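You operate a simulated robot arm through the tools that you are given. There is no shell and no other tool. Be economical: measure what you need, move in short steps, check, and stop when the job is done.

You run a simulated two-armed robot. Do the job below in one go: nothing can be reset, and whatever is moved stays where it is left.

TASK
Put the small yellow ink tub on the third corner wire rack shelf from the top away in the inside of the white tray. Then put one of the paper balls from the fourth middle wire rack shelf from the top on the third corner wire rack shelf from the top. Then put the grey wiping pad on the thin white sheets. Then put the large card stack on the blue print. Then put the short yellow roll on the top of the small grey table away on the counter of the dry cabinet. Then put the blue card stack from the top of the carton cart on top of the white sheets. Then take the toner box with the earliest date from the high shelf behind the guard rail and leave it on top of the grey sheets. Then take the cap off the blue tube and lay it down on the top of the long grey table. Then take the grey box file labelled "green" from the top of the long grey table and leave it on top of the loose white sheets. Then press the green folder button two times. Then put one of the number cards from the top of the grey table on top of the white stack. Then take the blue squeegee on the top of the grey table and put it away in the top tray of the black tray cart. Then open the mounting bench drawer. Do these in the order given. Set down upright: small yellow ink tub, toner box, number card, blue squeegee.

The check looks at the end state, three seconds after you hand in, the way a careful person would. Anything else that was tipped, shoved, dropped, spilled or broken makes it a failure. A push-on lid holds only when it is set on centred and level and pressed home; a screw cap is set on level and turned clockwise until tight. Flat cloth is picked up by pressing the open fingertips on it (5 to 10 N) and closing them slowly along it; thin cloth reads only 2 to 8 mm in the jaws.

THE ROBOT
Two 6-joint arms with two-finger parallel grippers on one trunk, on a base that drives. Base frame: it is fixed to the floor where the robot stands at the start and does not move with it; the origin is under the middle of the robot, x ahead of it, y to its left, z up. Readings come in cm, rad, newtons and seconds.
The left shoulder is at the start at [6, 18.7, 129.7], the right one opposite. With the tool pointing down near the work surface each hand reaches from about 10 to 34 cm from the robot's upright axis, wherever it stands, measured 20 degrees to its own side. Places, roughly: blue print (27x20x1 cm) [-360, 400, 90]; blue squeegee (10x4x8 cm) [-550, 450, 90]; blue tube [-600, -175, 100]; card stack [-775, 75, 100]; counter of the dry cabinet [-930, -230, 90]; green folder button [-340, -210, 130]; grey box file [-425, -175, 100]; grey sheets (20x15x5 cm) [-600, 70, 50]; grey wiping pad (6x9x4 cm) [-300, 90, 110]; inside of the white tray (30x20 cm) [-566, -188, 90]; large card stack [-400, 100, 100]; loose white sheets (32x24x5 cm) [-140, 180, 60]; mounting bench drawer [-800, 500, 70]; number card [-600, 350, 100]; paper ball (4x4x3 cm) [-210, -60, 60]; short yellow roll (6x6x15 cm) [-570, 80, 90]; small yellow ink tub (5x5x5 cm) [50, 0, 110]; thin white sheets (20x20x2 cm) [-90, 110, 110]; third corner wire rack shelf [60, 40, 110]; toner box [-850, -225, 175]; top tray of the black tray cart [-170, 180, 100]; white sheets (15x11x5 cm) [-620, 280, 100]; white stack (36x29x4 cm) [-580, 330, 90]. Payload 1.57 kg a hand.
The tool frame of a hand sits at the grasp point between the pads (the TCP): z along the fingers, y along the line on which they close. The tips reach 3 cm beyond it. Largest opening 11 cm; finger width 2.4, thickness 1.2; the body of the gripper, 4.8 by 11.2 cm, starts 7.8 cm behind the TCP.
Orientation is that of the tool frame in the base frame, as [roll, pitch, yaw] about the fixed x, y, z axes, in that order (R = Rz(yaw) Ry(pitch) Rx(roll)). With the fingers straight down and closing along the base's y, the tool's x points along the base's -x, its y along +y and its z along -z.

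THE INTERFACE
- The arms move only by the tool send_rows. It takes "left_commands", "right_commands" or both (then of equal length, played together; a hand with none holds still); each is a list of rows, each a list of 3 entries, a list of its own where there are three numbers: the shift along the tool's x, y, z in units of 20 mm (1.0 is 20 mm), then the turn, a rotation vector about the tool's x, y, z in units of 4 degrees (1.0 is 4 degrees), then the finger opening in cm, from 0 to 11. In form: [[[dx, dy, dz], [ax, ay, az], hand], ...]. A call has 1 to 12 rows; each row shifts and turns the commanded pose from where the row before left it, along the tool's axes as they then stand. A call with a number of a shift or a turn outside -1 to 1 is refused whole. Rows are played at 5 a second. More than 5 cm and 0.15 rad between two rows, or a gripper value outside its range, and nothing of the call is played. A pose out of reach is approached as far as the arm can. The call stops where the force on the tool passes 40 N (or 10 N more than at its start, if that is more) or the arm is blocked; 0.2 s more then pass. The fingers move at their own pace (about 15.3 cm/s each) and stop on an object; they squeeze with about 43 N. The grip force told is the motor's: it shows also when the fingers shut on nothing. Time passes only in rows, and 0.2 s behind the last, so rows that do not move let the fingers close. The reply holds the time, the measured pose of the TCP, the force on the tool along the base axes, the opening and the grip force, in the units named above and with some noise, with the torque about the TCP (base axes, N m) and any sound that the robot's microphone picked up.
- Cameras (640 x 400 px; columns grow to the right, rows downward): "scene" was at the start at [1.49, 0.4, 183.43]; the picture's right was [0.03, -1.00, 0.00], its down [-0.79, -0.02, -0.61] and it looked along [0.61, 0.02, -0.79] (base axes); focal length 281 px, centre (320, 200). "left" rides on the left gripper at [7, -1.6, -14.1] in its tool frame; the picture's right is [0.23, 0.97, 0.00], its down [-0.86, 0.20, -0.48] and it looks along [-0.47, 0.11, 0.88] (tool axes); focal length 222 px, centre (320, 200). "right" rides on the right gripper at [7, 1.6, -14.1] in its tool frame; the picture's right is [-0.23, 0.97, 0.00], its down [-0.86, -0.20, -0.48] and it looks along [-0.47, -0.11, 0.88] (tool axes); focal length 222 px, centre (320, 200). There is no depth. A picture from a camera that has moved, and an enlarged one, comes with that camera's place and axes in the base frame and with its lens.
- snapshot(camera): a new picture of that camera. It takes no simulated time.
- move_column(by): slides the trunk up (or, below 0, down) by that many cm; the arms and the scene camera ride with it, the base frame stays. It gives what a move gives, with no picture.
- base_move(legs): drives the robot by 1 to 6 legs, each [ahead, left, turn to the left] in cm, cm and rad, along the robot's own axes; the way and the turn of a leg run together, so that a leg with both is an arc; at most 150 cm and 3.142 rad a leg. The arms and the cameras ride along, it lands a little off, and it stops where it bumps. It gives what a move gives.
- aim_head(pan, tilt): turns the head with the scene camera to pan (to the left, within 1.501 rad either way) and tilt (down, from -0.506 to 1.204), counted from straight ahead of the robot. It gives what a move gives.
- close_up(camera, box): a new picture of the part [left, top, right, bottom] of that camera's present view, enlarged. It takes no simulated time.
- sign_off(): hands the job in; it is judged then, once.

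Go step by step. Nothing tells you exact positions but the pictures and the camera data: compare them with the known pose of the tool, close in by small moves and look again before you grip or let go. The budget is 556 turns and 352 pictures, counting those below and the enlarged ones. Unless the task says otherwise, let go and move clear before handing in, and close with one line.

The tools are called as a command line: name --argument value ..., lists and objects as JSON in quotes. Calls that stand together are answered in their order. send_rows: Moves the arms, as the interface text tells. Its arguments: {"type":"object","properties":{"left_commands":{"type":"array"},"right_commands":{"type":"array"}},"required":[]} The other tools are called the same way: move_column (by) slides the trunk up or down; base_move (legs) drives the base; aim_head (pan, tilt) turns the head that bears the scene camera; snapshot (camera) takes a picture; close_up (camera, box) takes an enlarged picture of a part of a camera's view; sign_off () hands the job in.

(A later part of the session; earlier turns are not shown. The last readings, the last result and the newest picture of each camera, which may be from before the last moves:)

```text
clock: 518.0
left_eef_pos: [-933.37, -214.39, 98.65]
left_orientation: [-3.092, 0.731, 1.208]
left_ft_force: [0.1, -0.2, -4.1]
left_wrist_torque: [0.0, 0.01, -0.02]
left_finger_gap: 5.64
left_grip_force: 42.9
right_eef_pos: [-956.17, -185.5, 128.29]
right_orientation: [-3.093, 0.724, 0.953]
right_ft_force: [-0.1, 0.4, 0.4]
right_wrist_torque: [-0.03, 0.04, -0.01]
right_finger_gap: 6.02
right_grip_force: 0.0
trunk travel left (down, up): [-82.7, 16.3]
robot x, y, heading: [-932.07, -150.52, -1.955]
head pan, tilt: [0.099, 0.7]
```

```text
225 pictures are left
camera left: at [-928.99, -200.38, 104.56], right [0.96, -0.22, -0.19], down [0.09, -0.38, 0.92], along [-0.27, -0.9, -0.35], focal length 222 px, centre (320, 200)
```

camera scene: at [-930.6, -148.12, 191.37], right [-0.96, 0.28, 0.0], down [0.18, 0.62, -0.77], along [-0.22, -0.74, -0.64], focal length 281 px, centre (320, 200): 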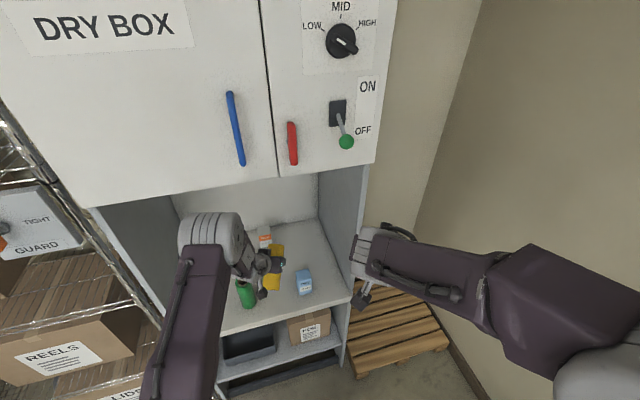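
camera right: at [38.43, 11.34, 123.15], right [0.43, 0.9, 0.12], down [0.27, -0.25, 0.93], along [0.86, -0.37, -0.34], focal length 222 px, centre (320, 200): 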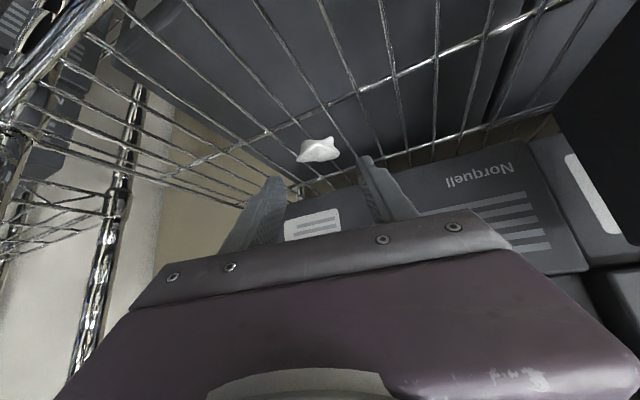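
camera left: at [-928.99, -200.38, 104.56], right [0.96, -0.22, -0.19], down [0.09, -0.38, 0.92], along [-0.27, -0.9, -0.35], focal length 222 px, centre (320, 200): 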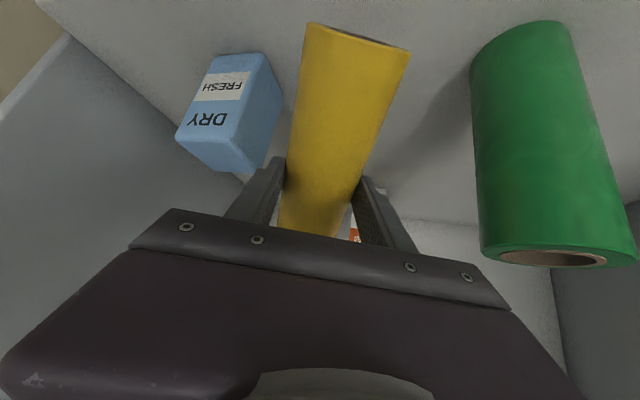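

move_column --by -1

move_column --by -1

snapshot --camera "left"

```text
clock: 518.5
left_eef_pos: [-933.48, -214.44, 97.56]
left_orientation: [-3.092, 0.728, 1.207]
left_ft_force: [0.0, 0.2, -2.2]
left_wrist_torque: [0.0, 0.02, 0.01]
left_finger_gap: 5.63
left_grip_force: 43.5
right_eef_pos: [-956.24, -185.72, 127.16]
right_orientation: [-3.092, 0.722, 0.954]
right_ft_force: [0.7, -0.3, 0.6]
right_wrist_torque: [0.0, 0.03, 0.0]
right_finger_gap: 6.0
right_grip_force: 0.0
trunk travel left (down, up): [-81.7, 17.3]
robot x, y, heading: [-931.68, -150.86, -1.956]
head pan, tilt: [0.099, 0.7]
```

```text
clock: 519.1
left_eef_pos: [-933.5, -214.46, 96.63]
left_orientation: [-3.094, 0.728, 1.208]
left_ft_force: [-0.9, -0.4, -3.4]
left_wrist_torque: [-0.05, -0.04, -0.02]
left_finger_gap: 5.66
left_grip_force: 42.6
right_eef_pos: [-956.15, -185.83, 126.34]
right_orientation: [-3.094, 0.723, 0.954]
right_ft_force: [-0.1, -0.4, -0.7]
right_wrist_torque: [0.01, 0.0, 0.0]
right_finger_gap: 6.02
right_grip_force: 0.1
trunk travel left (down, up): [-80.7, 18.3]
robot x, y, heading: [-931.69, -150.89, -1.962]
head pan, tilt: [0.099, 0.7]
```

```text
224 pictures are left
camera left: at [-929.03, -200.56, 102.48], right [0.96, -0.22, -0.19], down [0.09, -0.38, 0.92], along [-0.27, -0.9, -0.35], focal length 222 px, centre (320, 200)
```

left: 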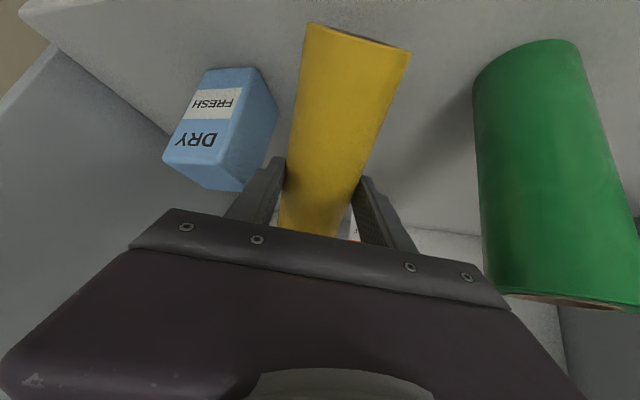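

move_column --by -1.2

move_column --by -1

snapshot --camera "left"

```text
clock: 519.7
left_eef_pos: [-933.39, -214.53, 95.34]
left_orientation: [-3.092, 0.728, 1.207]
left_ft_force: [-0.1, 0.3, -3.2]
left_wrist_torque: [0.0, 0.06, 0.0]
left_finger_gap: 5.64
left_grip_force: 43.7
right_eef_pos: [-956.27, -185.93, 125.02]
right_orientation: [-3.091, 0.722, 0.954]
right_ft_force: [0.1, 0.6, 0.7]
right_wrist_torque: [-0.05, 0.0, 0.0]
right_finger_gap: 5.99
right_grip_force: 0.1
trunk travel left (down, up): [-79.5, 19.5]
robot x, y, heading: [-931.99, -150.66, -1.96]
head pan, tilt: [0.099, 0.7]
```

```text
clock: 520.3
left_eef_pos: [-933.6, -214.71, 94.83]
left_orientation: [-3.093, 0.736, 1.207]
left_ft_force: [-2.0, -6.2, 23.3]
left_wrist_torque: [0.67, -0.51, -0.08]
left_finger_gap: 5.68
left_grip_force: 43.0
right_eef_pos: [-956.43, -185.51, 124.15]
right_orientation: [-3.096, 0.724, 0.953]
right_ft_force: [0.4, -0.5, -0.1]
right_wrist_torque: [0.01, 0.01, 0.01]
right_finger_gap: 6.01
right_grip_force: 0.1
trunk travel left (down, up): [-78.5, 20.5]
robot x, y, heading: [-931.74, -150.84, -1.956]
head pan, tilt: [0.099, 0.7]
```

```text
223 pictures are left
camera left: at [-929.12, -200.62, 100.55], right [0.96, -0.22, -0.19], down [0.1, -0.38, 0.92], along [-0.27, -0.9, -0.34], focal length 222 px, centre (320, 200)
```

left: 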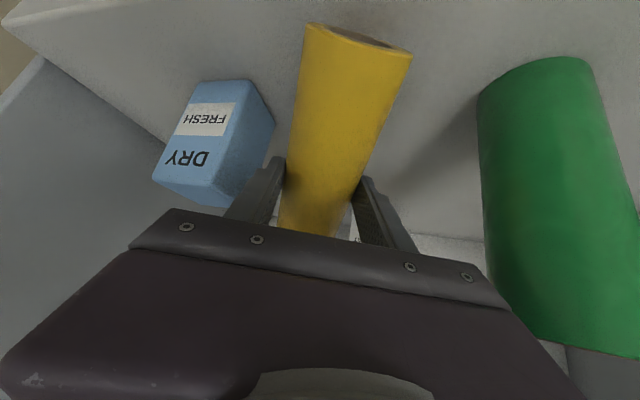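

The roll has swung about 50° in the grip, bottom toward me. I raise 8 cm and level the tool to horizontal so the roll hangs vertical again.

move_column --by 10

send_rows --left_commands '[[[0, 0, 0], [0, -1, 0], 3], [[0, 0, 0], [0, -1, 0], 3], [[0, 0, 0], [0, -1, 0], 3], [[0, 0, 0], [0, -1, 0], 3], [[0, 0, 0], [0, -1, 0], 3], [[0, 0, 0], [0, -1, 0], 3], [[0, 0, 0], [0, -1, 0], 3], [[0, 0, 0], [0, -1, 0], 3], [[0, 0, 0], [0, -1, 0], 3], [[0, 0, 0], [0, -1, 0], 3], [[0, 0, 0], [0, -1, 0], 3]]'

snapshot --camera "left"

snapshot --camera "scene"

```text
clock: 521.6
left_eef_pos: [-933.38, -214.4, 104.26]
left_orientation: [-3.094, 0.728, 1.208]
left_ft_force: [-0.4, 0.7, -3.0]
left_wrist_torque: [-0.05, 0.03, 0.01]
left_finger_gap: 5.64
left_grip_force: 43.2
right_eef_pos: [-956.27, -185.79, 133.86]
right_orientation: [-3.092, 0.722, 0.955]
right_ft_force: [-0.6, 0.8, 0.1]
right_wrist_torque: [0.03, 0.01, 0.05]
right_finger_gap: 6.0
right_grip_force: 0.0
trunk travel left (down, up): [-88.5, 10.5]
robot x, y, heading: [-931.85, -150.29, -1.956]
head pan, tilt: [0.099, 0.7]
```

```text
clock: 524.0
left_eef_pos: [-931.89, -224.4, 105.33]
left_orientation: [-2.596, 1.485, 1.711]
left_ft_force: [0.4, -0.6, -2.8]
left_wrist_torque: [0.02, -0.02, 0.0]
left_finger_gap: 5.66
left_grip_force: 43.2
left hand out of reach, approached as far as the arm can: row 1, 2, 3, 4, 5, 6, 7, 8, 9, 10
right_eef_pos: [-956.19, -185.86, 134.06]
right_orientation: [-3.091, 0.722, 0.954]
right_ft_force: [0.1, -0.4, 0.8]
right_wrist_torque: [-0.03, 0.0, -0.01]
right_finger_gap: 6.02
right_grip_force: 0.1
trunk travel left (down, up): [-88.5, 10.5]
robot x, y, heading: [-931.58, -150.55, -1.96]
head pan, tilt: [0.099, 0.7]
```

```text
222 pictures are left
camera left: at [-927.93, -210.32, 99.47], right [0.89, -0.36, -0.27], down [0.38, 0.29, 0.88], along [-0.24, -0.89, 0.4], focal length 222 px, centre (320, 200)
```

left: 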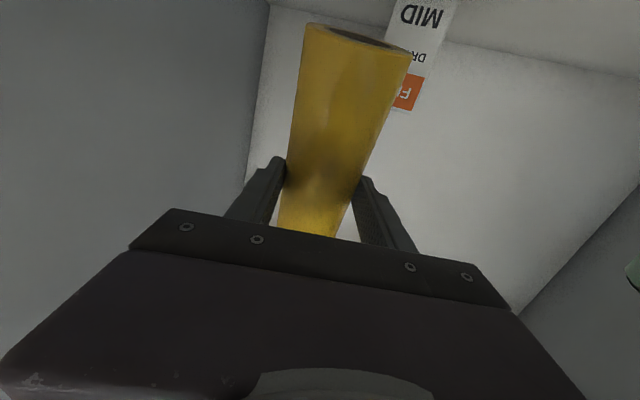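

```text
221 pictures are left
camera scene: at [-932.0, -153.19, 181.16], right [-0.96, 0.28, 0.0], down [0.18, 0.62, -0.76], along [-0.22, -0.73, -0.64], focal length 281 px, centre (320, 200)
```

scene: 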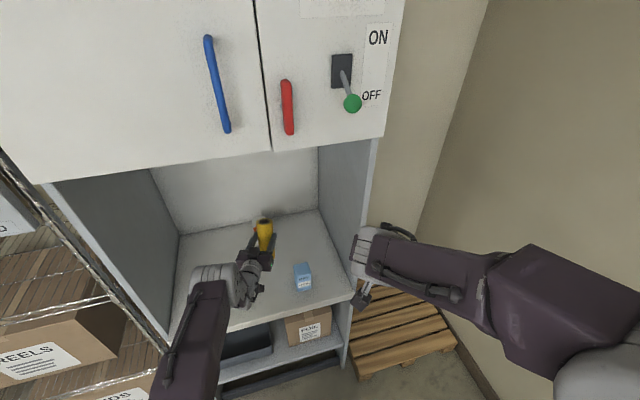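

The roll is vertical now but too deep. I strafe 7 cm right, then back 14 cm so the roll is in the gap near the front.

base_move --legs '[[0, -6.5, 0], [-13.5, 0, 0]]'

snapshot --camera "left"

snapshot --camera "scene"

```text
clock: 525.9
left_eef_pos: [-932.97, -209.48, 105.23]
left_orientation: [-2.639, 1.481, 1.672]
left_ft_force: [-1.0, 0.4, -3.4]
left_wrist_torque: [0.0, 0.01, 0.04]
left_finger_gap: 5.63
left_grip_force: 42.7
right_eef_pos: [-957.4, -170.92, 133.92]
right_orientation: [-3.093, 0.72, 0.955]
right_ft_force: [-0.9, -0.1, -0.4]
right_wrist_torque: [0.01, -0.03, 0.03]
right_finger_gap: 6.0
right_grip_force: 0.0
trunk travel left (down, up): [-88.5, 10.5]
robot x, y, heading: [-933.1, -135.29, -1.954]
head pan, tilt: [0.099, 0.7]
```

```text
220 pictures are left
camera left: at [-929.09, -195.25, 99.42], right [0.89, -0.36, -0.27], down [0.38, 0.29, 0.88], along [-0.24, -0.89, 0.39], focal length 222 px, centre (320, 200)
```

left: 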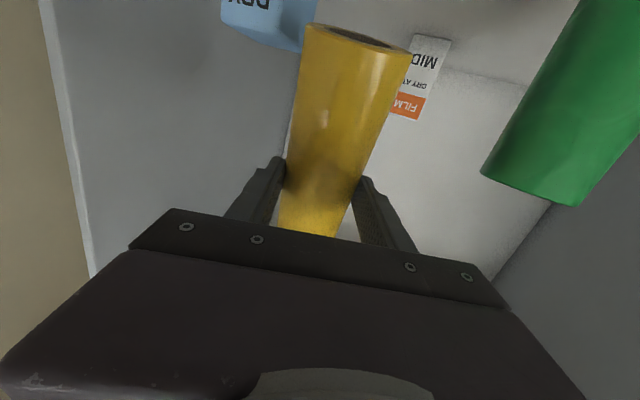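

```text
219 pictures are left
camera scene: at [-933.43, -138.22, 181.15], right [-0.96, 0.28, 0.0], down [0.18, 0.62, -0.76], along [-0.21, -0.73, -0.65], focal length 281 px, centre (320, 200)
```

scene: 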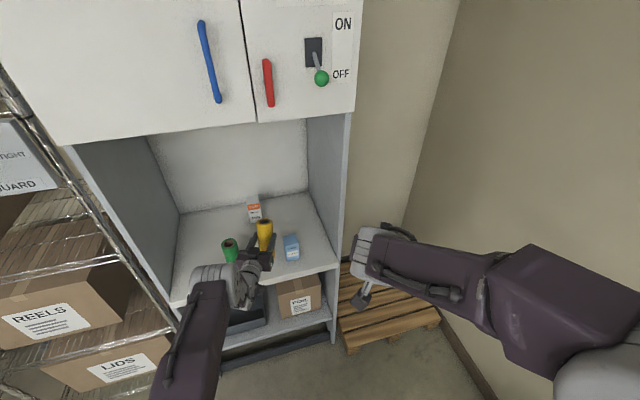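

Green still stands. The roll still leans slightly; I tilt the tool 12° more, then lower.

send_rows --left_commands '[[[0, 0, 0], [0, -1, 0], 3], [[0, 0, 0], [0, -1, 0], 3], [[0, 0, 0], [0, -1, 0], 3]]'

snapshot --camera "left"

close_up --camera "scene" --box '[170, 170, 360, 320]'

```text
clock: 526.7
left_eef_pos: [-932.39, -209.33, 105.39]
left_orientation: [-0.307, 1.427, -2.288]
left_ft_force: [-0.2, -0.2, -2.3]
left_wrist_torque: [0.02, 0.0, 0.01]
left_finger_gap: 5.67
left_grip_force: 42.7
left hand out of reach, approached as far as the arm can: row 3
right_eef_pos: [-957.08, -170.56, 134.0]
right_orientation: [-3.093, 0.724, 0.956]
right_ft_force: [0.6, 1.4, -0.1]
right_wrist_torque: [-0.01, -0.02, 0.02]
right_finger_gap: 5.99
right_grip_force: 0.1
trunk travel left (down, up): [-88.5, 10.5]
robot x, y, heading: [-932.68, -135.5, -1.959]
head pan, tilt: [0.099, 0.7]
```

```text
218 pictures are left
camera left: at [-928.89, -196.65, 96.57], right [0.87, -0.41, -0.27], down [0.45, 0.45, 0.77], along [-0.2, -0.79, 0.58], focal length 222 px, centre (320, 200)
```

left: 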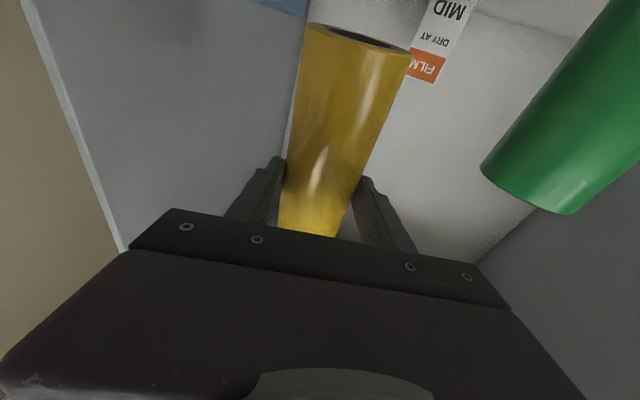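

```text
2.67 times, centred on (265, 245) of scene
camera zoom: at [-932.83, -137.89, 181.17], right [-0.96, 0.28, 0.0], down [0.18, 0.62, -0.77], along [-0.22, -0.73, -0.64], focal length 750 px, centre (467, 80)
```

zoom: 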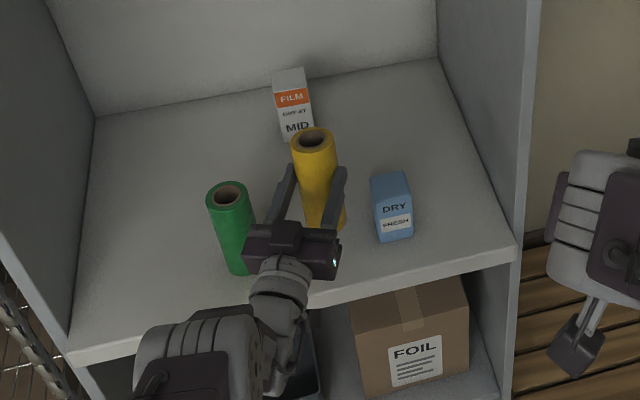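

The roll now looks vertical. Lowering.

move_column --by -8

move_column --by -1.2

close_up --camera "scene" --box '[170, 170, 360, 320]'

```text
clock: 527.9
left_eef_pos: [-932.33, -209.32, 97.2]
left_orientation: [-0.311, 1.429, -2.29]
left_ft_force: [0.4, 0.5, -3.0]
left_wrist_torque: [0.04, -0.05, -0.01]
left_finger_gap: 5.64
left_grip_force: 43.1
right_eef_pos: [-957.15, -170.73, 126.2]
right_orientation: [-3.092, 0.722, 0.955]
right_ft_force: [0.6, -0.2, -0.8]
right_wrist_torque: [0.01, 0.02, 0.01]
right_finger_gap: 5.99
right_grip_force: 0.1
trunk travel left (down, up): [-80.5, 18.5]
robot x, y, heading: [-932.69, -135.87, -1.958]
head pan, tilt: [0.099, 0.7]
```

```text
clock: 528.5
left_eef_pos: [-932.38, -209.39, 96.11]
left_orientation: [-0.314, 1.431, -2.292]
left_ft_force: [-0.5, -0.7, -3.4]
left_wrist_torque: [0.08, -0.03, -0.01]
left_finger_gap: 5.66
left_grip_force: 43.1
right_eef_pos: [-957.17, -170.86, 124.79]
right_orientation: [-3.095, 0.724, 0.954]
right_ft_force: [0.6, 0.3, 0.1]
right_wrist_torque: [-0.01, -0.01, -0.01]
right_finger_gap: 6.0
right_grip_force: 0.0
trunk travel left (down, up): [-79.3, 19.7]
robot x, y, heading: [-932.96, -135.55, -1.958]
head pan, tilt: [0.099, 0.7]
```

```text
2.67 times, centred on (265, 245) of scene
camera zoom: at [-932.95, -138.03, 171.96], right [-0.96, 0.28, 0.0], down [0.18, 0.62, -0.76], along [-0.22, -0.73, -0.64], focal length 750 px, centre (467, 80)
```

zoom: 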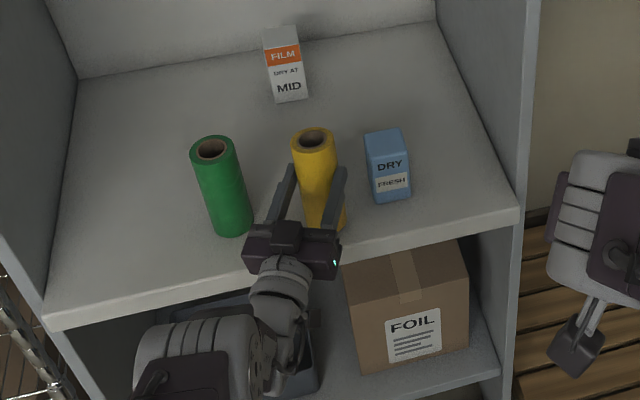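

Go 3 cm deeper for margin from the edge, then finish lowering.

base_move --legs '[[3, 0, 0]]'

move_column --by -1.2

close_up --camera "scene" --box '[170, 170, 360, 320]'

```text
clock: 529.3
left_eef_pos: [-933.35, -211.71, 96.42]
left_orientation: [-0.303, 1.426, -2.281]
left_ft_force: [0.2, 1.6, -2.5]
left_wrist_torque: [0.11, -0.03, 0.03]
left_finger_gap: 5.64
left_grip_force: 42.8
right_eef_pos: [-958.02, -172.83, 125.04]
right_orientation: [-3.094, 0.729, 0.955]
right_ft_force: [-0.1, 0.5, 0.7]
right_wrist_torque: [-0.04, 0.03, 0.03]
right_finger_gap: 5.99
right_grip_force: 0.0
trunk travel left (down, up): [-79.3, 19.7]
robot x, y, heading: [-934.23, -138.44, -1.951]
head pan, tilt: [0.099, 0.7]
```

```text
clock: 529.9
left_eef_pos: [-933.49, -211.87, 95.45]
left_orientation: [-0.276, 1.421, -2.255]
left_ft_force: [1.4, 3.6, 19.4]
left_wrist_torque: [-0.55, 0.04, -0.02]
left_finger_gap: 5.62
left_grip_force: 43.6
right_eef_pos: [-958.19, -172.94, 123.73]
right_orientation: [-3.094, 0.725, 0.954]
right_ft_force: [0.6, -0.4, 0.2]
right_wrist_torque: [-0.03, -0.01, -0.02]
right_finger_gap: 5.98
right_grip_force: 0.0
trunk travel left (down, up): [-78.1, 20.9]
robot x, y, heading: [-934.28, -138.42, -1.955]
head pan, tilt: [0.099, 0.7]
```

```text
2.67 times, centred on (265, 245) of scene
camera zoom: at [-934.0, -140.11, 170.8], right [-0.96, 0.28, 0.0], down [0.18, 0.62, -0.77], along [-0.22, -0.74, -0.64], focal length 750 px, centre (467, 80)
```

zoom: 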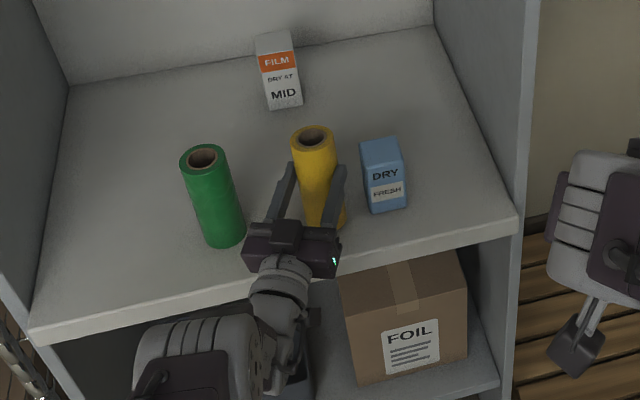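

move_column --by -0.4

send_rows --left_commands '[[[0, 0, 0], [0, 0, 0], 5.7], [[0, 0, 0], [0, 0, 0], 6], [[0, 0, 0], [0, 0, 0], 6.5], [[0, 0, 0], [0, 0, 0], 7.5]]'

close_up --camera "scene" --box '[170, 170, 360, 320]'

```text
clock: 530.5
left_eef_pos: [-933.41, -211.89, 95.38]
left_orientation: [-0.25, 1.412, -2.228]
left_ft_force: [0.6, -1.6, 32.1]
left_wrist_torque: [-1.48, 0.12, 0.03]
left_finger_gap: 5.68
left_grip_force: 43.1
right_eef_pos: [-958.11, -172.79, 123.46]
right_orientation: [-3.097, 0.728, 0.953]
right_ft_force: [-0.5, -0.4, 0.5]
right_wrist_torque: [0.02, 0.0, 0.01]
right_finger_gap: 6.0
right_grip_force: 0.0
trunk travel left (down, up): [-77.7, 21.3]
robot x, y, heading: [-934.07, -138.12, -1.955]
head pan, tilt: [0.099, 0.7]
```

```text
clock: 531.5
left_eef_pos: [-933.47, -212.03, 94.41]
left_orientation: [-0.314, 1.432, -2.294]
left_ft_force: [-0.5, 0.4, -0.2]
left_wrist_torque: [0.01, 0.0, -0.01]
left_finger_gap: 7.49
left_grip_force: 0.1
right_eef_pos: [-958.24, -173.28, 123.21]
right_orientation: [-3.092, 0.722, 0.955]
right_ft_force: [-0.9, 0.1, 0.1]
right_wrist_torque: [0.01, 0.02, 0.01]
right_finger_gap: 6.01
right_grip_force: 0.0
trunk travel left (down, up): [-77.7, 21.3]
robot x, y, heading: [-933.69, -137.98, -1.958]
head pan, tilt: [0.099, 0.7]
```

```text
2.67 times, centred on (265, 245) of scene
camera zoom: at [-934.05, -140.68, 170.36], right [-0.96, 0.28, 0.0], down [0.18, 0.62, -0.76], along [-0.22, -0.73, -0.64], focal length 750 px, centre (467, 80)
```

zoom: 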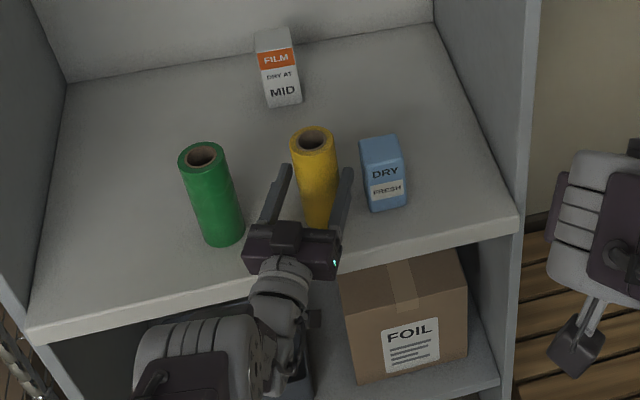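

The roll stands on its own. Back straight out.

base_move --legs '[[-25, 0, 0]]'

snapshot --camera "scene"

```text
clock: 533.3
left_eef_pos: [-923.96, -188.7, 94.38]
left_orientation: [-0.314, 1.431, -2.292]
left_ft_force: [-0.1, 1.3, -0.1]
left_wrist_torque: [0.01, -0.02, -0.01]
left_finger_gap: 7.48
left_grip_force: 0.0
right_eef_pos: [-948.71, -150.02, 123.23]
right_orientation: [-3.093, 0.723, 0.957]
right_ft_force: [-0.6, -0.5, -0.3]
right_wrist_torque: [0.03, 0.0, -0.03]
right_finger_gap: 6.0
right_grip_force: 0.1
trunk travel left (down, up): [-77.7, 21.3]
robot x, y, heading: [-924.35, -114.8, -1.955]
head pan, tilt: [0.099, 0.7]
```

```text
213 pictures are left
camera scene: at [-924.6, -117.37, 170.36], right [-0.96, 0.28, 0.0], down [0.18, 0.62, -0.76], along [-0.22, -0.73, -0.64], focal length 281 px, centre (320, 200)
```

scene: 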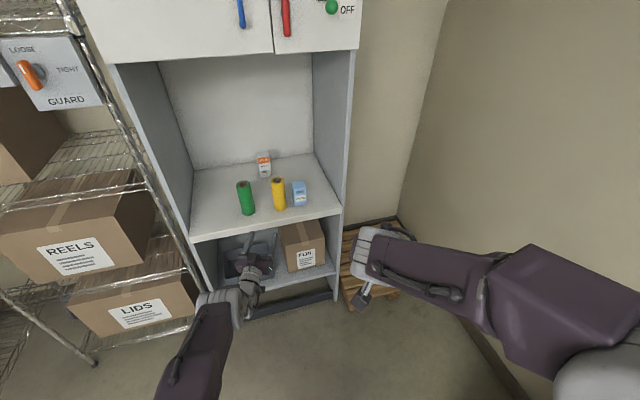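

Roll done. Back away, restore the left hand to 45° tilt, raise, and head for the carton cart's south side facing +y.

base_move --legs '[[-60, 0, 0]]'

send_rows --left_commands '[[[0, 0, 0], [0, 1, 0], 8], [[0, 0, 0], [0, 1, 0], 8], [[0, 0, 0], [0, 1, 0], 8], [[0, 0, 0], [0, 1, 0], 8], [[0, 0, 0], [0, 1, 0], 8], [[0, 0, 0], [0, 1, 0], 8], [[0, 0, 0], [0, 1, 0], 8], [[0, 0, 0], [0, 1, 0], 8], [[0, 0, 0], [0, 1, 0], 8], [[0, 0, 0], [0, 1, 0], 8], [[0, 0, 0], [0, 1, 0], 8], [[0, 0, 0], [0, 1, 0], 8]]'

send_rows --left_commands '[[[0, 0, -1], [0, 1, 0], 8], [[0, 0, -1], [0, 0, 0], 8], [[0, 0, -1], [0, 0, 0], 8], [[0, 0, -1], [0, 0, 0], 8], [[0, 0, -1], [0, 0, 0], 8], [[0, 0, -1], [0, 0, 0], 8]]'

move_column --by 20

```text
clock: 536.7
left_eef_pos: [-901.93, -133.38, 94.32]
left_orientation: [-0.312, 1.433, -2.299]
left_ft_force: [0.0, 0.1, 0.1]
left_wrist_torque: [-0.01, 0.0, 0.02]
left_finger_gap: 7.47
left_grip_force: 0.0
right_eef_pos: [-926.33, -94.36, 123.15]
right_orientation: [-3.093, 0.722, 0.946]
right_ft_force: [0.0, -0.1, 0.6]
right_wrist_torque: [0.01, -0.03, 0.01]
right_finger_gap: 6.01
right_grip_force: 0.0
trunk travel left (down, up): [-77.7, 21.3]
robot x, y, heading: [-901.66, -59.06, -1.961]
head pan, tilt: [0.099, 0.7]
```

```text
clock: 539.3
left_eef_pos: [-901.93, -133.23, 94.55]
left_orientation: [-3.078, 0.863, 1.2]
left_ft_force: [-0.3, 0.4, 0.1]
left_wrist_torque: [0.01, -0.02, 0.0]
left_finger_gap: 8.03
left_grip_force: 0.0
right_eef_pos: [-926.27, -94.4, 123.14]
right_orientation: [-3.094, 0.723, 0.945]
right_ft_force: [-0.2, -1.1, 0.9]
right_wrist_torque: [0.0, 0.02, -0.03]
right_finger_gap: 6.0
right_grip_force: 0.1
trunk travel left (down, up): [-77.7, 21.3]
robot x, y, heading: [-901.72, -59.27, -1.967]
head pan, tilt: [0.099, 0.7]
```

```text
clock: 540.7
left_eef_pos: [-898.03, -125.49, 102.79]
left_orientation: [-3.082, 0.797, 1.195]
left_ft_force: [-0.7, 0.3, -0.2]
left_wrist_torque: [-0.05, -0.02, -0.01]
left_finger_gap: 8.0
left_grip_force: 0.0
right_eef_pos: [-926.37, -94.23, 123.26]
right_orientation: [-3.094, 0.723, 0.946]
right_ft_force: [-0.5, 0.6, 0.4]
right_wrist_torque: [-0.02, -0.01, 0.0]
right_finger_gap: 5.98
right_grip_force: 0.1
trunk travel left (down, up): [-77.7, 21.3]
robot x, y, heading: [-901.68, -59.55, -1.964]
head pan, tilt: [0.099, 0.7]
```

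```text
clock: 542.8
left_eef_pos: [-898.12, -125.62, 122.75]
left_orientation: [-3.08, 0.796, 1.193]
left_ft_force: [-1.1, -0.2, 0.4]
left_wrist_torque: [0.0, 0.0, 0.02]
left_finger_gap: 8.02
left_grip_force: 0.0
right_eef_pos: [-926.23, -94.35, 143.2]
right_orientation: [-3.092, 0.721, 0.946]
right_ft_force: [-0.5, 0.6, -0.3]
right_wrist_torque: [-0.01, -0.03, 0.01]
right_finger_gap: 6.01
right_grip_force: 0.0
trunk travel left (down, up): [-97.7, 1.3]
robot x, y, heading: [-901.56, -59.66, -1.962]
head pan, tilt: [0.099, 0.7]
```

base_move --legs '[[0, 0, 1.9], [0, 0, 1.633], [32, 0, 0], [0, -122, 0]]'

aim_head --pan 0.0 --tilt 0.6

snapshot --camera "scene"

```text
clock: 559.3
left_eef_pos: [-806.96, 31.62, 122.8]
left_orientation: [-3.079, 0.796, -1.558]
left_ft_force: [0.1, -0.2, -0.2]
left_wrist_torque: [0.02, -0.01, -0.02]
left_finger_gap: 8.01
left_grip_force: 0.0
right_eef_pos: [-769.19, 13.4, 143.37]
right_orientation: [-3.09, 0.721, -1.805]
right_ft_force: [-0.2, -1.4, 0.4]
right_wrist_torque: [-0.02, -0.04, -0.02]
right_finger_gap: 6.0
right_grip_force: 0.1
trunk travel left (down, up): [-97.7, 1.3]
robot x, y, heading: [-778.48, -28.41, 1.565]
head pan, tilt: [0.099, 0.7]
```

```text
clock: 560.0
left_eef_pos: [-807.08, 31.54, 122.74]
left_orientation: [-3.08, 0.798, -1.558]
left_ft_force: [0.0, 0.6, 0.2]
left_wrist_torque: [-0.01, 0.01, 0.01]
left_finger_gap: 8.02
left_grip_force: 0.1
right_eef_pos: [-769.22, 13.49, 143.16]
right_orientation: [-3.093, 0.72, -1.807]
right_ft_force: [0.3, -0.4, 0.1]
right_wrist_torque: [-0.01, -0.03, 0.01]
right_finger_gap: 5.97
right_grip_force: 0.1
trunk travel left (down, up): [-97.7, 1.3]
robot x, y, heading: [-779.32, -28.15, 1.565]
head pan, tilt: [0.0, 0.6]
```

```text
212 pictures are left
camera scene: at [-778.66, -25.16, 191.22], right [1.0, -0.01, 0.0], down [0.0, -0.57, -0.82], along [0.01, 0.82, -0.57], focal length 281 px, centre (320, 200)
```

scene: 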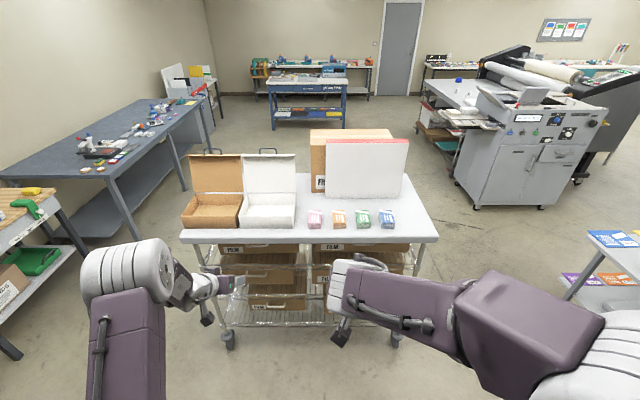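

Blue pack is at about [-741,95,95] at the right end of a row of four. I retract the left hand, straighten the right hand's yaw, and drive up.

send_rows --left_commands '[[[0.27, 0, -1], [0, 0, 0], 8], [[0.27, 0, -1], [0, 0, 0], 8], [[0.27, 0, -1], [0, 0, 0], 8], [[0.27, 0, -1], [0, 0, 0], 8], [[0.27, 0, -1], [0, 0, 0], 8], [[0.27, 0, -1], [0, 0, 0], 8], [[0.27, 0, -1], [0, 0, 0], 8], [[0.27, 0, -1], [0, 0, 0], 8], [[0.27, 0, -1], [0, 0, 0], 8]]' --right_commands '[[[0, 0, 0.5], [-0.74, 0, -0.85], 6], [[0, 0, 0.5], [-0.74, 0, -0.85], 6], [[0, 0, 0.5], [-0.74, 0, -0.85], 6], [[0, 0, 0.5], [0, 0, 0], 6], [[0, 0, 0.5], [0, 0, 0], 6], [[0, 0, 0], [0, 0, 0], 7], [[0, 0, 0], [0, 0, 0], 8], [[0, 0, 0], [0, 0, 0], 8], [[0, 0, 0], [0, 0, 0], 8]]'

base_move --legs '[[0, -22, 0], [50, 0, 0]]'

snapshot --camera "right"

snapshot --camera "scene"

```text
clock: 562.0
left_eef_pos: [-807.91, 15.13, 131.82]
left_orientation: [-3.079, 0.798, -1.558]
left_ft_force: [-0.1, -0.2, 0.6]
left_wrist_torque: [-0.04, 0.01, -0.02]
left_finger_gap: 8.04
left_grip_force: 0.1
right_eef_pos: [-768.42, 16.52, 139.54]
right_orientation: [-3.092, 0.715, -1.573]
right_ft_force: [0.6, -0.2, 0.5]
right_wrist_torque: [-0.01, 0.04, 0.0]
right_finger_gap: 7.99
right_grip_force: 0.1
trunk travel left (down, up): [-97.7, 1.3]
robot x, y, heading: [-778.78, -28.5, 1.562]
head pan, tilt: [0.0, 0.6]
```

```text
clock: 566.2
left_eef_pos: [-785.61, 65.06, 131.89]
left_orientation: [-3.083, 0.798, -1.556]
left_ft_force: [0.2, -0.3, 0.1]
left_wrist_torque: [0.01, 0.0, 0.01]
left_finger_gap: 8.0
left_grip_force: 0.0
right_eef_pos: [-746.3, 66.47, 139.52]
right_orientation: [-3.091, 0.716, -1.57]
right_ft_force: [-0.9, -0.5, 0.3]
right_wrist_torque: [0.0, 0.02, 0.01]
right_finger_gap: 8.02
right_grip_force: 0.0
trunk travel left (down, up): [-97.7, 1.3]
robot x, y, heading: [-756.43, 22.11, 1.568]
head pan, tilt: [0.0, 0.6]
```

```text
211 pictures are left
camera right: at [-748.55, 52.1, 145.54], right [-0.97, 0.2, 0.11], down [0.18, 0.33, 0.93], along [0.15, 0.92, -0.35], focal length 222 px, centre (320, 200)
```

right: 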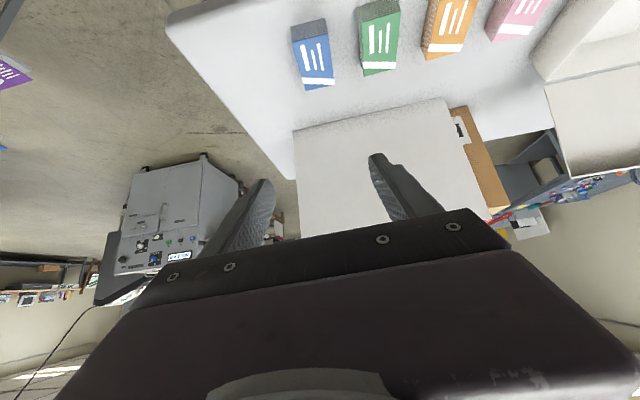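

```text
210 pictures are left
camera scene: at [-756.3, 24.52, 191.23], right [1.0, -0.01, 0.0], down [0.0, -0.56, -0.83], along [0.0, 0.83, -0.56], focal length 281 px, centre (320, 200)
```

scene: 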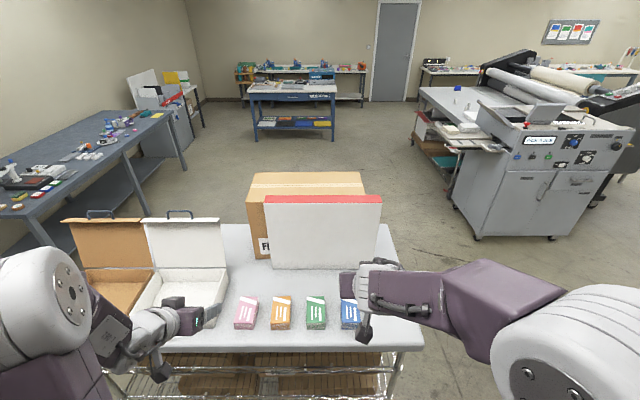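

move_column --by -28

base_move --legs '[[9, 0, 0]]'

snapshot --camera "right"

```text
clock: 569.0
left_eef_pos: [-785.81, 65.27, 103.78]
left_orientation: [-3.08, 0.795, -1.556]
left_ft_force: [-0.3, -0.4, 0.3]
left_wrist_torque: [-0.02, 0.0, -0.02]
left_finger_gap: 8.01
left_grip_force: 0.0
right_eef_pos: [-746.29, 66.76, 111.48]
right_orientation: [-3.093, 0.715, -1.571]
right_ft_force: [0.0, 0.1, 0.3]
right_wrist_torque: [-0.01, -0.02, 0.02]
right_finger_gap: 7.98
right_grip_force: 0.0
trunk travel left (down, up): [-69.7, 29.3]
robot x, y, heading: [-756.57, 21.99, 1.568]
head pan, tilt: [0.0, 0.6]
```

```text
clock: 570.0
left_eef_pos: [-785.82, 67.96, 104.1]
left_orientation: [-3.083, 0.792, -1.54]
left_ft_force: [2.8, -23.9, 23.0]
left_wrist_torque: [0.33, 0.71, 0.92]
left_finger_gap: 7.65
left_grip_force: 0.0
right_eef_pos: [-746.24, 70.05, 111.69]
right_orientation: [-3.097, 0.721, -1.569]
right_ft_force: [-0.4, -1.1, 0.2]
right_wrist_torque: [-0.02, 0.01, 0.02]
right_finger_gap: 8.02
right_grip_force: 0.0
trunk travel left (down, up): [-69.7, 29.3]
robot x, y, heading: [-756.05, 25.85, 1.576]
head pan, tilt: [0.0, 0.6]
stopped in leg 1: the force on the tool passed its limit (the readings are from after the stop); the commanded pose is now the measured one
```

```text
209 pictures are left
camera right: at [-748.37, 55.65, 117.63], right [-0.97, 0.2, 0.12], down [0.18, 0.32, 0.93], along [0.15, 0.93, -0.35], focal length 222 px, centre (320, 200)
```

right: 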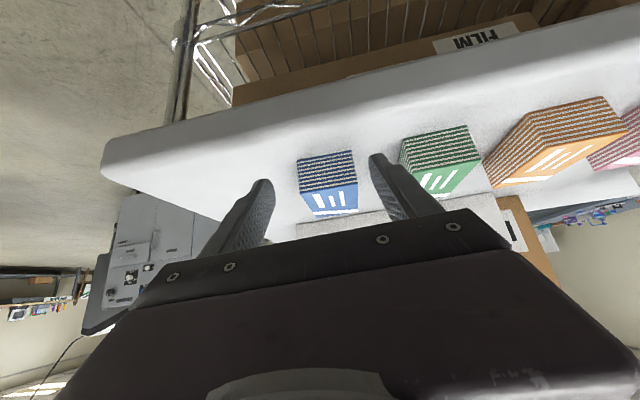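

The left hand touched the cart's edge: the cart top is at z≈103 with front edge y≈72. Back off and raise.

base_move --legs '[[-6, 0, 0]]'

move_column --by 12

snapshot --camera "scene"

snapshot --camera "right"

```text
clock: 570.9
left_eef_pos: [-785.94, 63.12, 103.57]
left_orientation: [-3.077, 0.781, -1.54]
left_ft_force: [0.1, 0.3, -0.2]
left_wrist_torque: [-0.01, 0.04, -0.01]
left_finger_gap: 7.99
left_grip_force: 0.1
right_eef_pos: [-746.35, 65.05, 111.14]
right_orientation: [-3.091, 0.71, -1.565]
right_ft_force: [0.0, 0.6, 0.3]
right_wrist_torque: [0.0, -0.02, -0.02]
right_finger_gap: 7.98
right_grip_force: 0.2
trunk travel left (down, up): [-69.7, 29.3]
robot x, y, heading: [-756.05, 19.75, 1.566]
head pan, tilt: [0.0, 0.6]
```

```text
clock: 572.4
left_eef_pos: [-785.99, 62.87, 115.72]
left_orientation: [-3.078, 0.786, -1.543]
left_ft_force: [-0.7, 0.5, 0.0]
left_wrist_torque: [-0.02, 0.01, 0.01]
left_finger_gap: 7.99
left_grip_force: 0.1
right_eef_pos: [-746.31, 64.74, 123.41]
right_orientation: [-3.091, 0.711, -1.568]
right_ft_force: [0.7, -1.3, 0.8]
right_wrist_torque: [0.0, -0.02, -0.04]
right_finger_gap: 7.97
right_grip_force: 0.0
trunk travel left (down, up): [-81.7, 17.3]
robot x, y, heading: [-756.52, 19.79, 1.564]
head pan, tilt: [0.0, 0.6]
```

```text
208 pictures are left
camera scene: at [-756.34, 22.93, 175.22], right [1.0, 0.0, 0.0], down [0.0, -0.56, -0.83], along [0.0, 0.83, -0.56], focal length 281 px, centre (320, 200)
```

scene: 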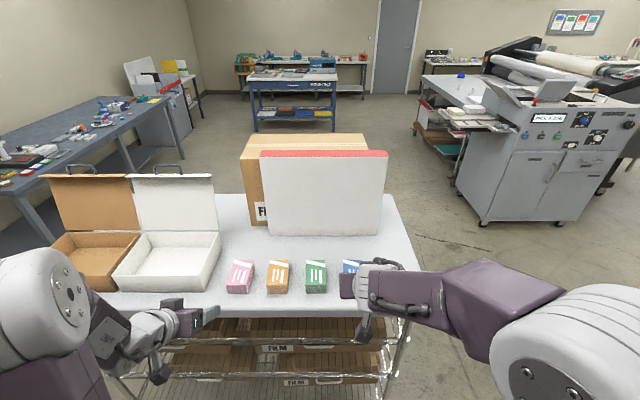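

```text
207 pictures are left
camera right: at [-748.63, 50.46, 129.43], right [-0.97, 0.2, 0.11], down [0.17, 0.33, 0.93], along [0.15, 0.92, -0.35], focal length 222 px, centre (320, 200)
```

right: 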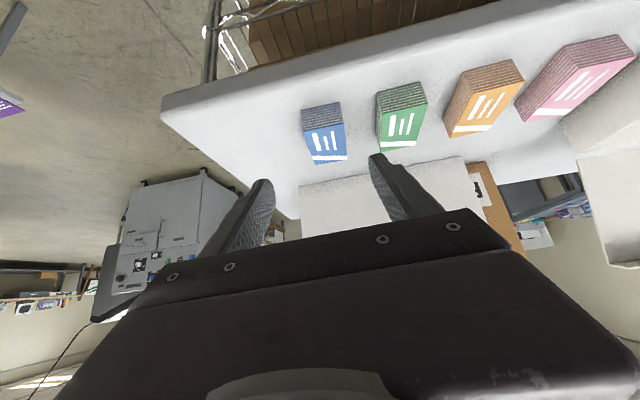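

Everything is intact. I advance 5 cm and bring only the right arm down.

base_move --legs '[[5, 0, 0]]'

send_rows --right_commands '[[[0, -0.2, 1], [0, 0, 0], 9], [[0, -0.2, 1], [0, 0, 0], 9], [[0.05, -0.1, 1], [0, 0, 0], 9], [[0.05, 0, 1], [0, 0, 0], 9], [[0.05, 0, 1], [0, 0, 0], 9], [[0.05, 0, 1], [0, 0, 0], 9], [[0.05, 0, 1], [0, 0, 0], 9], [[0.05, 0, 1], [0, 0, 0], 9]]'

snapshot --camera "right"

```text
clock: 573.4
left_eef_pos: [-785.98, 67.04, 115.98]
left_orientation: [-3.081, 0.793, -1.542]
left_ft_force: [-0.3, -1.2, -0.2]
left_wrist_torque: [0.04, 0.0, 0.0]
left_finger_gap: 7.99
left_grip_force: 0.0
right_eef_pos: [-746.44, 68.85, 123.8]
right_orientation: [-3.092, 0.721, -1.567]
right_ft_force: [0.5, -0.4, 0.5]
right_wrist_torque: [0.07, -0.02, -0.01]
right_finger_gap: 8.02
right_grip_force: 0.0
trunk travel left (down, up): [-81.7, 17.3]
robot x, y, heading: [-756.38, 24.52, 1.564]
head pan, tilt: [0.0, 0.6]
```

```text
clock: 575.1
left_eef_pos: [-785.98, 67.77, 115.68]
left_orientation: [-3.077, 0.785, -1.543]
left_ft_force: [0.1, 0.0, 0.1]
left_wrist_torque: [0.01, 0.0, 0.02]
left_finger_gap: 7.96
left_grip_force: 0.0
right_eef_pos: [-744.62, 79.74, 110.98]
right_orientation: [-3.091, 0.713, -1.568]
right_ft_force: [-0.4, -0.1, 0.1]
right_wrist_torque: [0.01, -0.02, 0.01]
right_finger_gap: 8.99
right_grip_force: 0.1
trunk travel left (down, up): [-81.7, 17.3]
robot x, y, heading: [-756.3, 24.97, 1.566]
head pan, tilt: [0.0, 0.6]
```

```text
206 pictures are left
camera right: at [-746.86, 65.43, 117.01], right [-0.97, 0.2, 0.11], down [0.17, 0.33, 0.93], along [0.15, 0.92, -0.35], focal length 222 px, centre (320, 200)
```

right: 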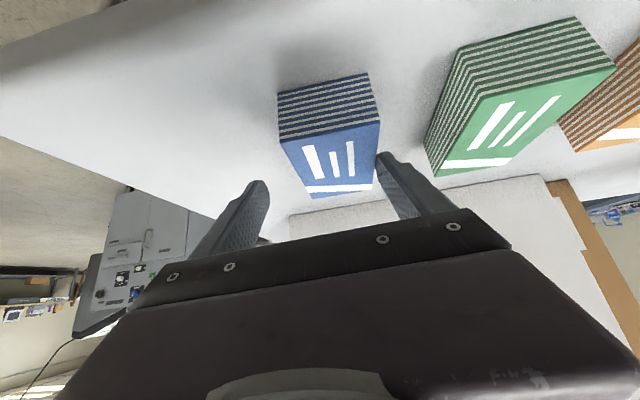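

send_rows --right_commands '[[[-0.1, 0.4, 0.5], [0, 0, 0], 9.5], [[0, 0, 0.8], [0, 0, 0], 9.5], [[-0.1, 0, 0.8], [0, 0, 0], 9.5], [[-0.1, 0, 0.7], [0, 0, 0], 9.5], [[0, 0, 0], [0, 0, 0], 7], [[0, 0, 0], [0, 0, 0], 5], [[0, 0, 0], [0, 0, 0], 5]]'

snapshot --camera "right"

```text
clock: 576.3
left_eef_pos: [-786.39, 66.63, 115.92]
left_orientation: [-3.074, 0.795, -1.537]
left_ft_force: [0.1, 0.0, -1.4]
left_wrist_torque: [-0.01, -0.01, -0.01]
left_finger_gap: 8.01
left_grip_force: 0.1
right_eef_pos: [-746.02, 83.04, 108.19]
right_orientation: [-3.094, 0.73, -1.561]
right_ft_force: [-5.4, -23.1, 28.5]
right_wrist_torque: [-0.39, 1.29, 1.21]
right_finger_gap: 7.24
right_grip_force: 1.7
trunk travel left (down, up): [-81.7, 17.3]
robot x, y, heading: [-756.34, 24.82, 1.567]
head pan, tilt: [0.0, 0.6]
stopped in row 5 (right hand): the force on the tool passed its limit (the readings are from after the stop); the commanded pose is now the measured one
```

```text
205 pictures are left
camera right: at [-748.14, 68.58, 113.96], right [-0.97, 0.19, 0.12], down [0.17, 0.32, 0.93], along [0.14, 0.93, -0.34], focal length 222 px, centre (320, 200)
```

right: 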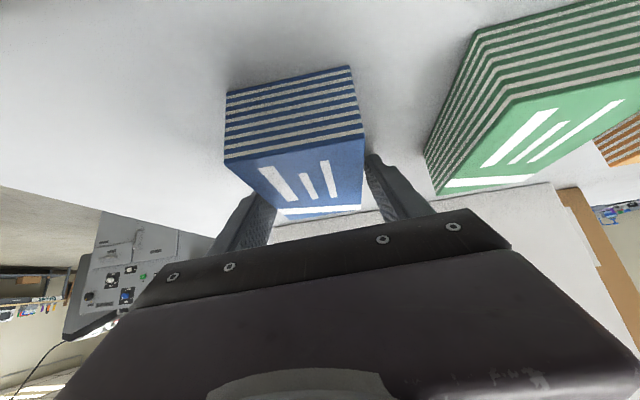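

Tips touch the table; ease off slightly and close.

send_rows --right_commands '[[[-0.12, 0, -0.12], [0, 0, 0], 7], [[0, 0, 0], [0, 0, 0], 5.5], [[0, 0, 0], [0, 0, 0], 5], [[0, 0, 0], [0, 0, 0], 5]]'

snapshot --camera "right"

```text
clock: 577.3
left_eef_pos: [-786.12, 67.37, 115.67]
left_orientation: [-3.077, 0.79, -1.539]
left_ft_force: [-0.3, 0.0, -0.7]
left_wrist_torque: [0.02, -0.01, -0.01]
left_finger_gap: 8.0
left_grip_force: 0.0
right_eef_pos: [-745.63, 83.82, 108.24]
right_orientation: [-3.095, 0.725, -1.566]
right_ft_force: [-4.6, -1.1, 24.9]
right_wrist_torque: [0.37, 0.94, -0.02]
right_finger_gap: 5.98
right_grip_force: 43.2
trunk travel left (down, up): [-81.7, 17.3]
robot x, y, heading: [-756.19, 24.69, 1.57]
head pan, tilt: [0.0, 0.6]
```

```text
204 pictures are left
camera right: at [-747.85, 69.32, 113.98], right [-0.97, 0.2, 0.12], down [0.18, 0.32, 0.93], along [0.14, 0.93, -0.34], focal length 222 px, centre (320, 200)
```

right: 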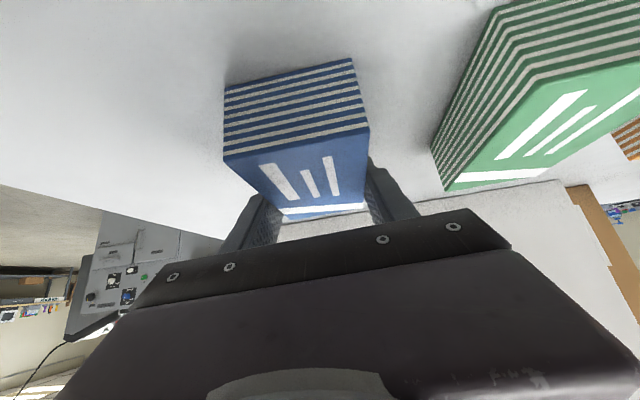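

Gripped at 6 cm. Lift.

move_column --by 16

snapshot --camera "right"

base_move --legs '[[-30, 0, 0]]'

aim_head --pan -0.5 --tilt 0.4

snapshot --camera "scene"

```text
clock: 579.1
left_eef_pos: [-786.08, 67.7, 131.71]
left_orientation: [-3.08, 0.786, -1.541]
left_ft_force: [0.4, 0.1, 0.8]
left_wrist_torque: [0.0, 0.0, 0.01]
left_finger_gap: 8.01
left_grip_force: 0.0
right_eef_pos: [-745.55, 84.01, 123.71]
right_orientation: [-3.095, 0.717, -1.566]
right_ft_force: [0.0, 0.6, -2.0]
right_wrist_torque: [0.03, -0.03, -0.02]
right_finger_gap: 5.97
right_grip_force: 43.2
trunk travel left (down, up): [-97.7, 1.3]
robot x, y, heading: [-756.34, 24.74, 1.566]
head pan, tilt: [0.0, 0.6]
```

```text
203 pictures are left
camera right: at [-747.73, 69.56, 129.69], right [-0.97, 0.19, 0.12], down [0.18, 0.33, 0.93], along [0.14, 0.93, -0.35], focal length 222 px, centre (320, 200)
```

right: 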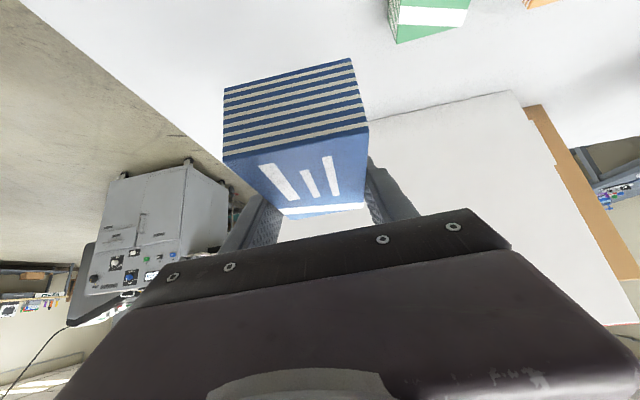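

```text
clock: 581.1
left_eef_pos: [-785.94, 37.96, 131.59]
left_orientation: [-3.08, 0.784, -1.542]
left_ft_force: [0.4, 0.5, 0.0]
left_wrist_torque: [0.01, -0.01, -0.02]
left_finger_gap: 8.02
left_grip_force: 0.0
right_eef_pos: [-745.55, 53.97, 123.55]
right_orientation: [-3.096, 0.715, -1.569]
right_ft_force: [-0.7, 0.1, -1.7]
right_wrist_torque: [0.04, -0.01, 0.03]
right_finger_gap: 5.99
right_grip_force: 43.3
trunk travel left (down, up): [-97.7, 1.3]
robot x, y, heading: [-756.29, -5.07, 1.569]
head pan, tilt: [0.0, 0.6]
```

```text
clock: 582.1
left_eef_pos: [-786.14, 37.41, 131.75]
left_orientation: [-3.079, 0.787, -1.542]
left_ft_force: [0.3, 0.5, 0.4]
left_wrist_torque: [0.06, 0.02, 0.01]
left_finger_gap: 8.02
left_grip_force: 0.0
right_eef_pos: [-745.51, 53.7, 123.8]
right_orientation: [-3.096, 0.718, -1.565]
right_ft_force: [0.2, 1.1, -2.3]
right_wrist_torque: [0.04, 0.01, 0.01]
right_finger_gap: 5.96
right_grip_force: 43.0
trunk travel left (down, up): [-97.7, 1.3]
robot x, y, heading: [-756.33, -5.24, 1.564]
head pan, tilt: [-0.499, 0.4]
```

```text
202 pictures are left
camera scene: at [-751.98, -3.21, 193.05], right [0.88, -0.48, 0.0], down [-0.19, -0.34, -0.92], along [0.44, 0.81, -0.39], focal length 281 px, centre (320, 200)
```

scene: 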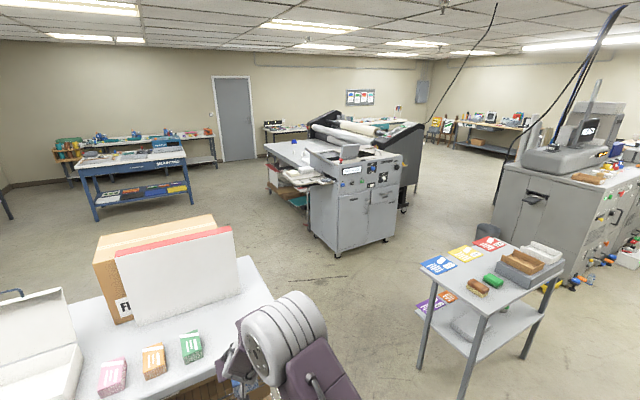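

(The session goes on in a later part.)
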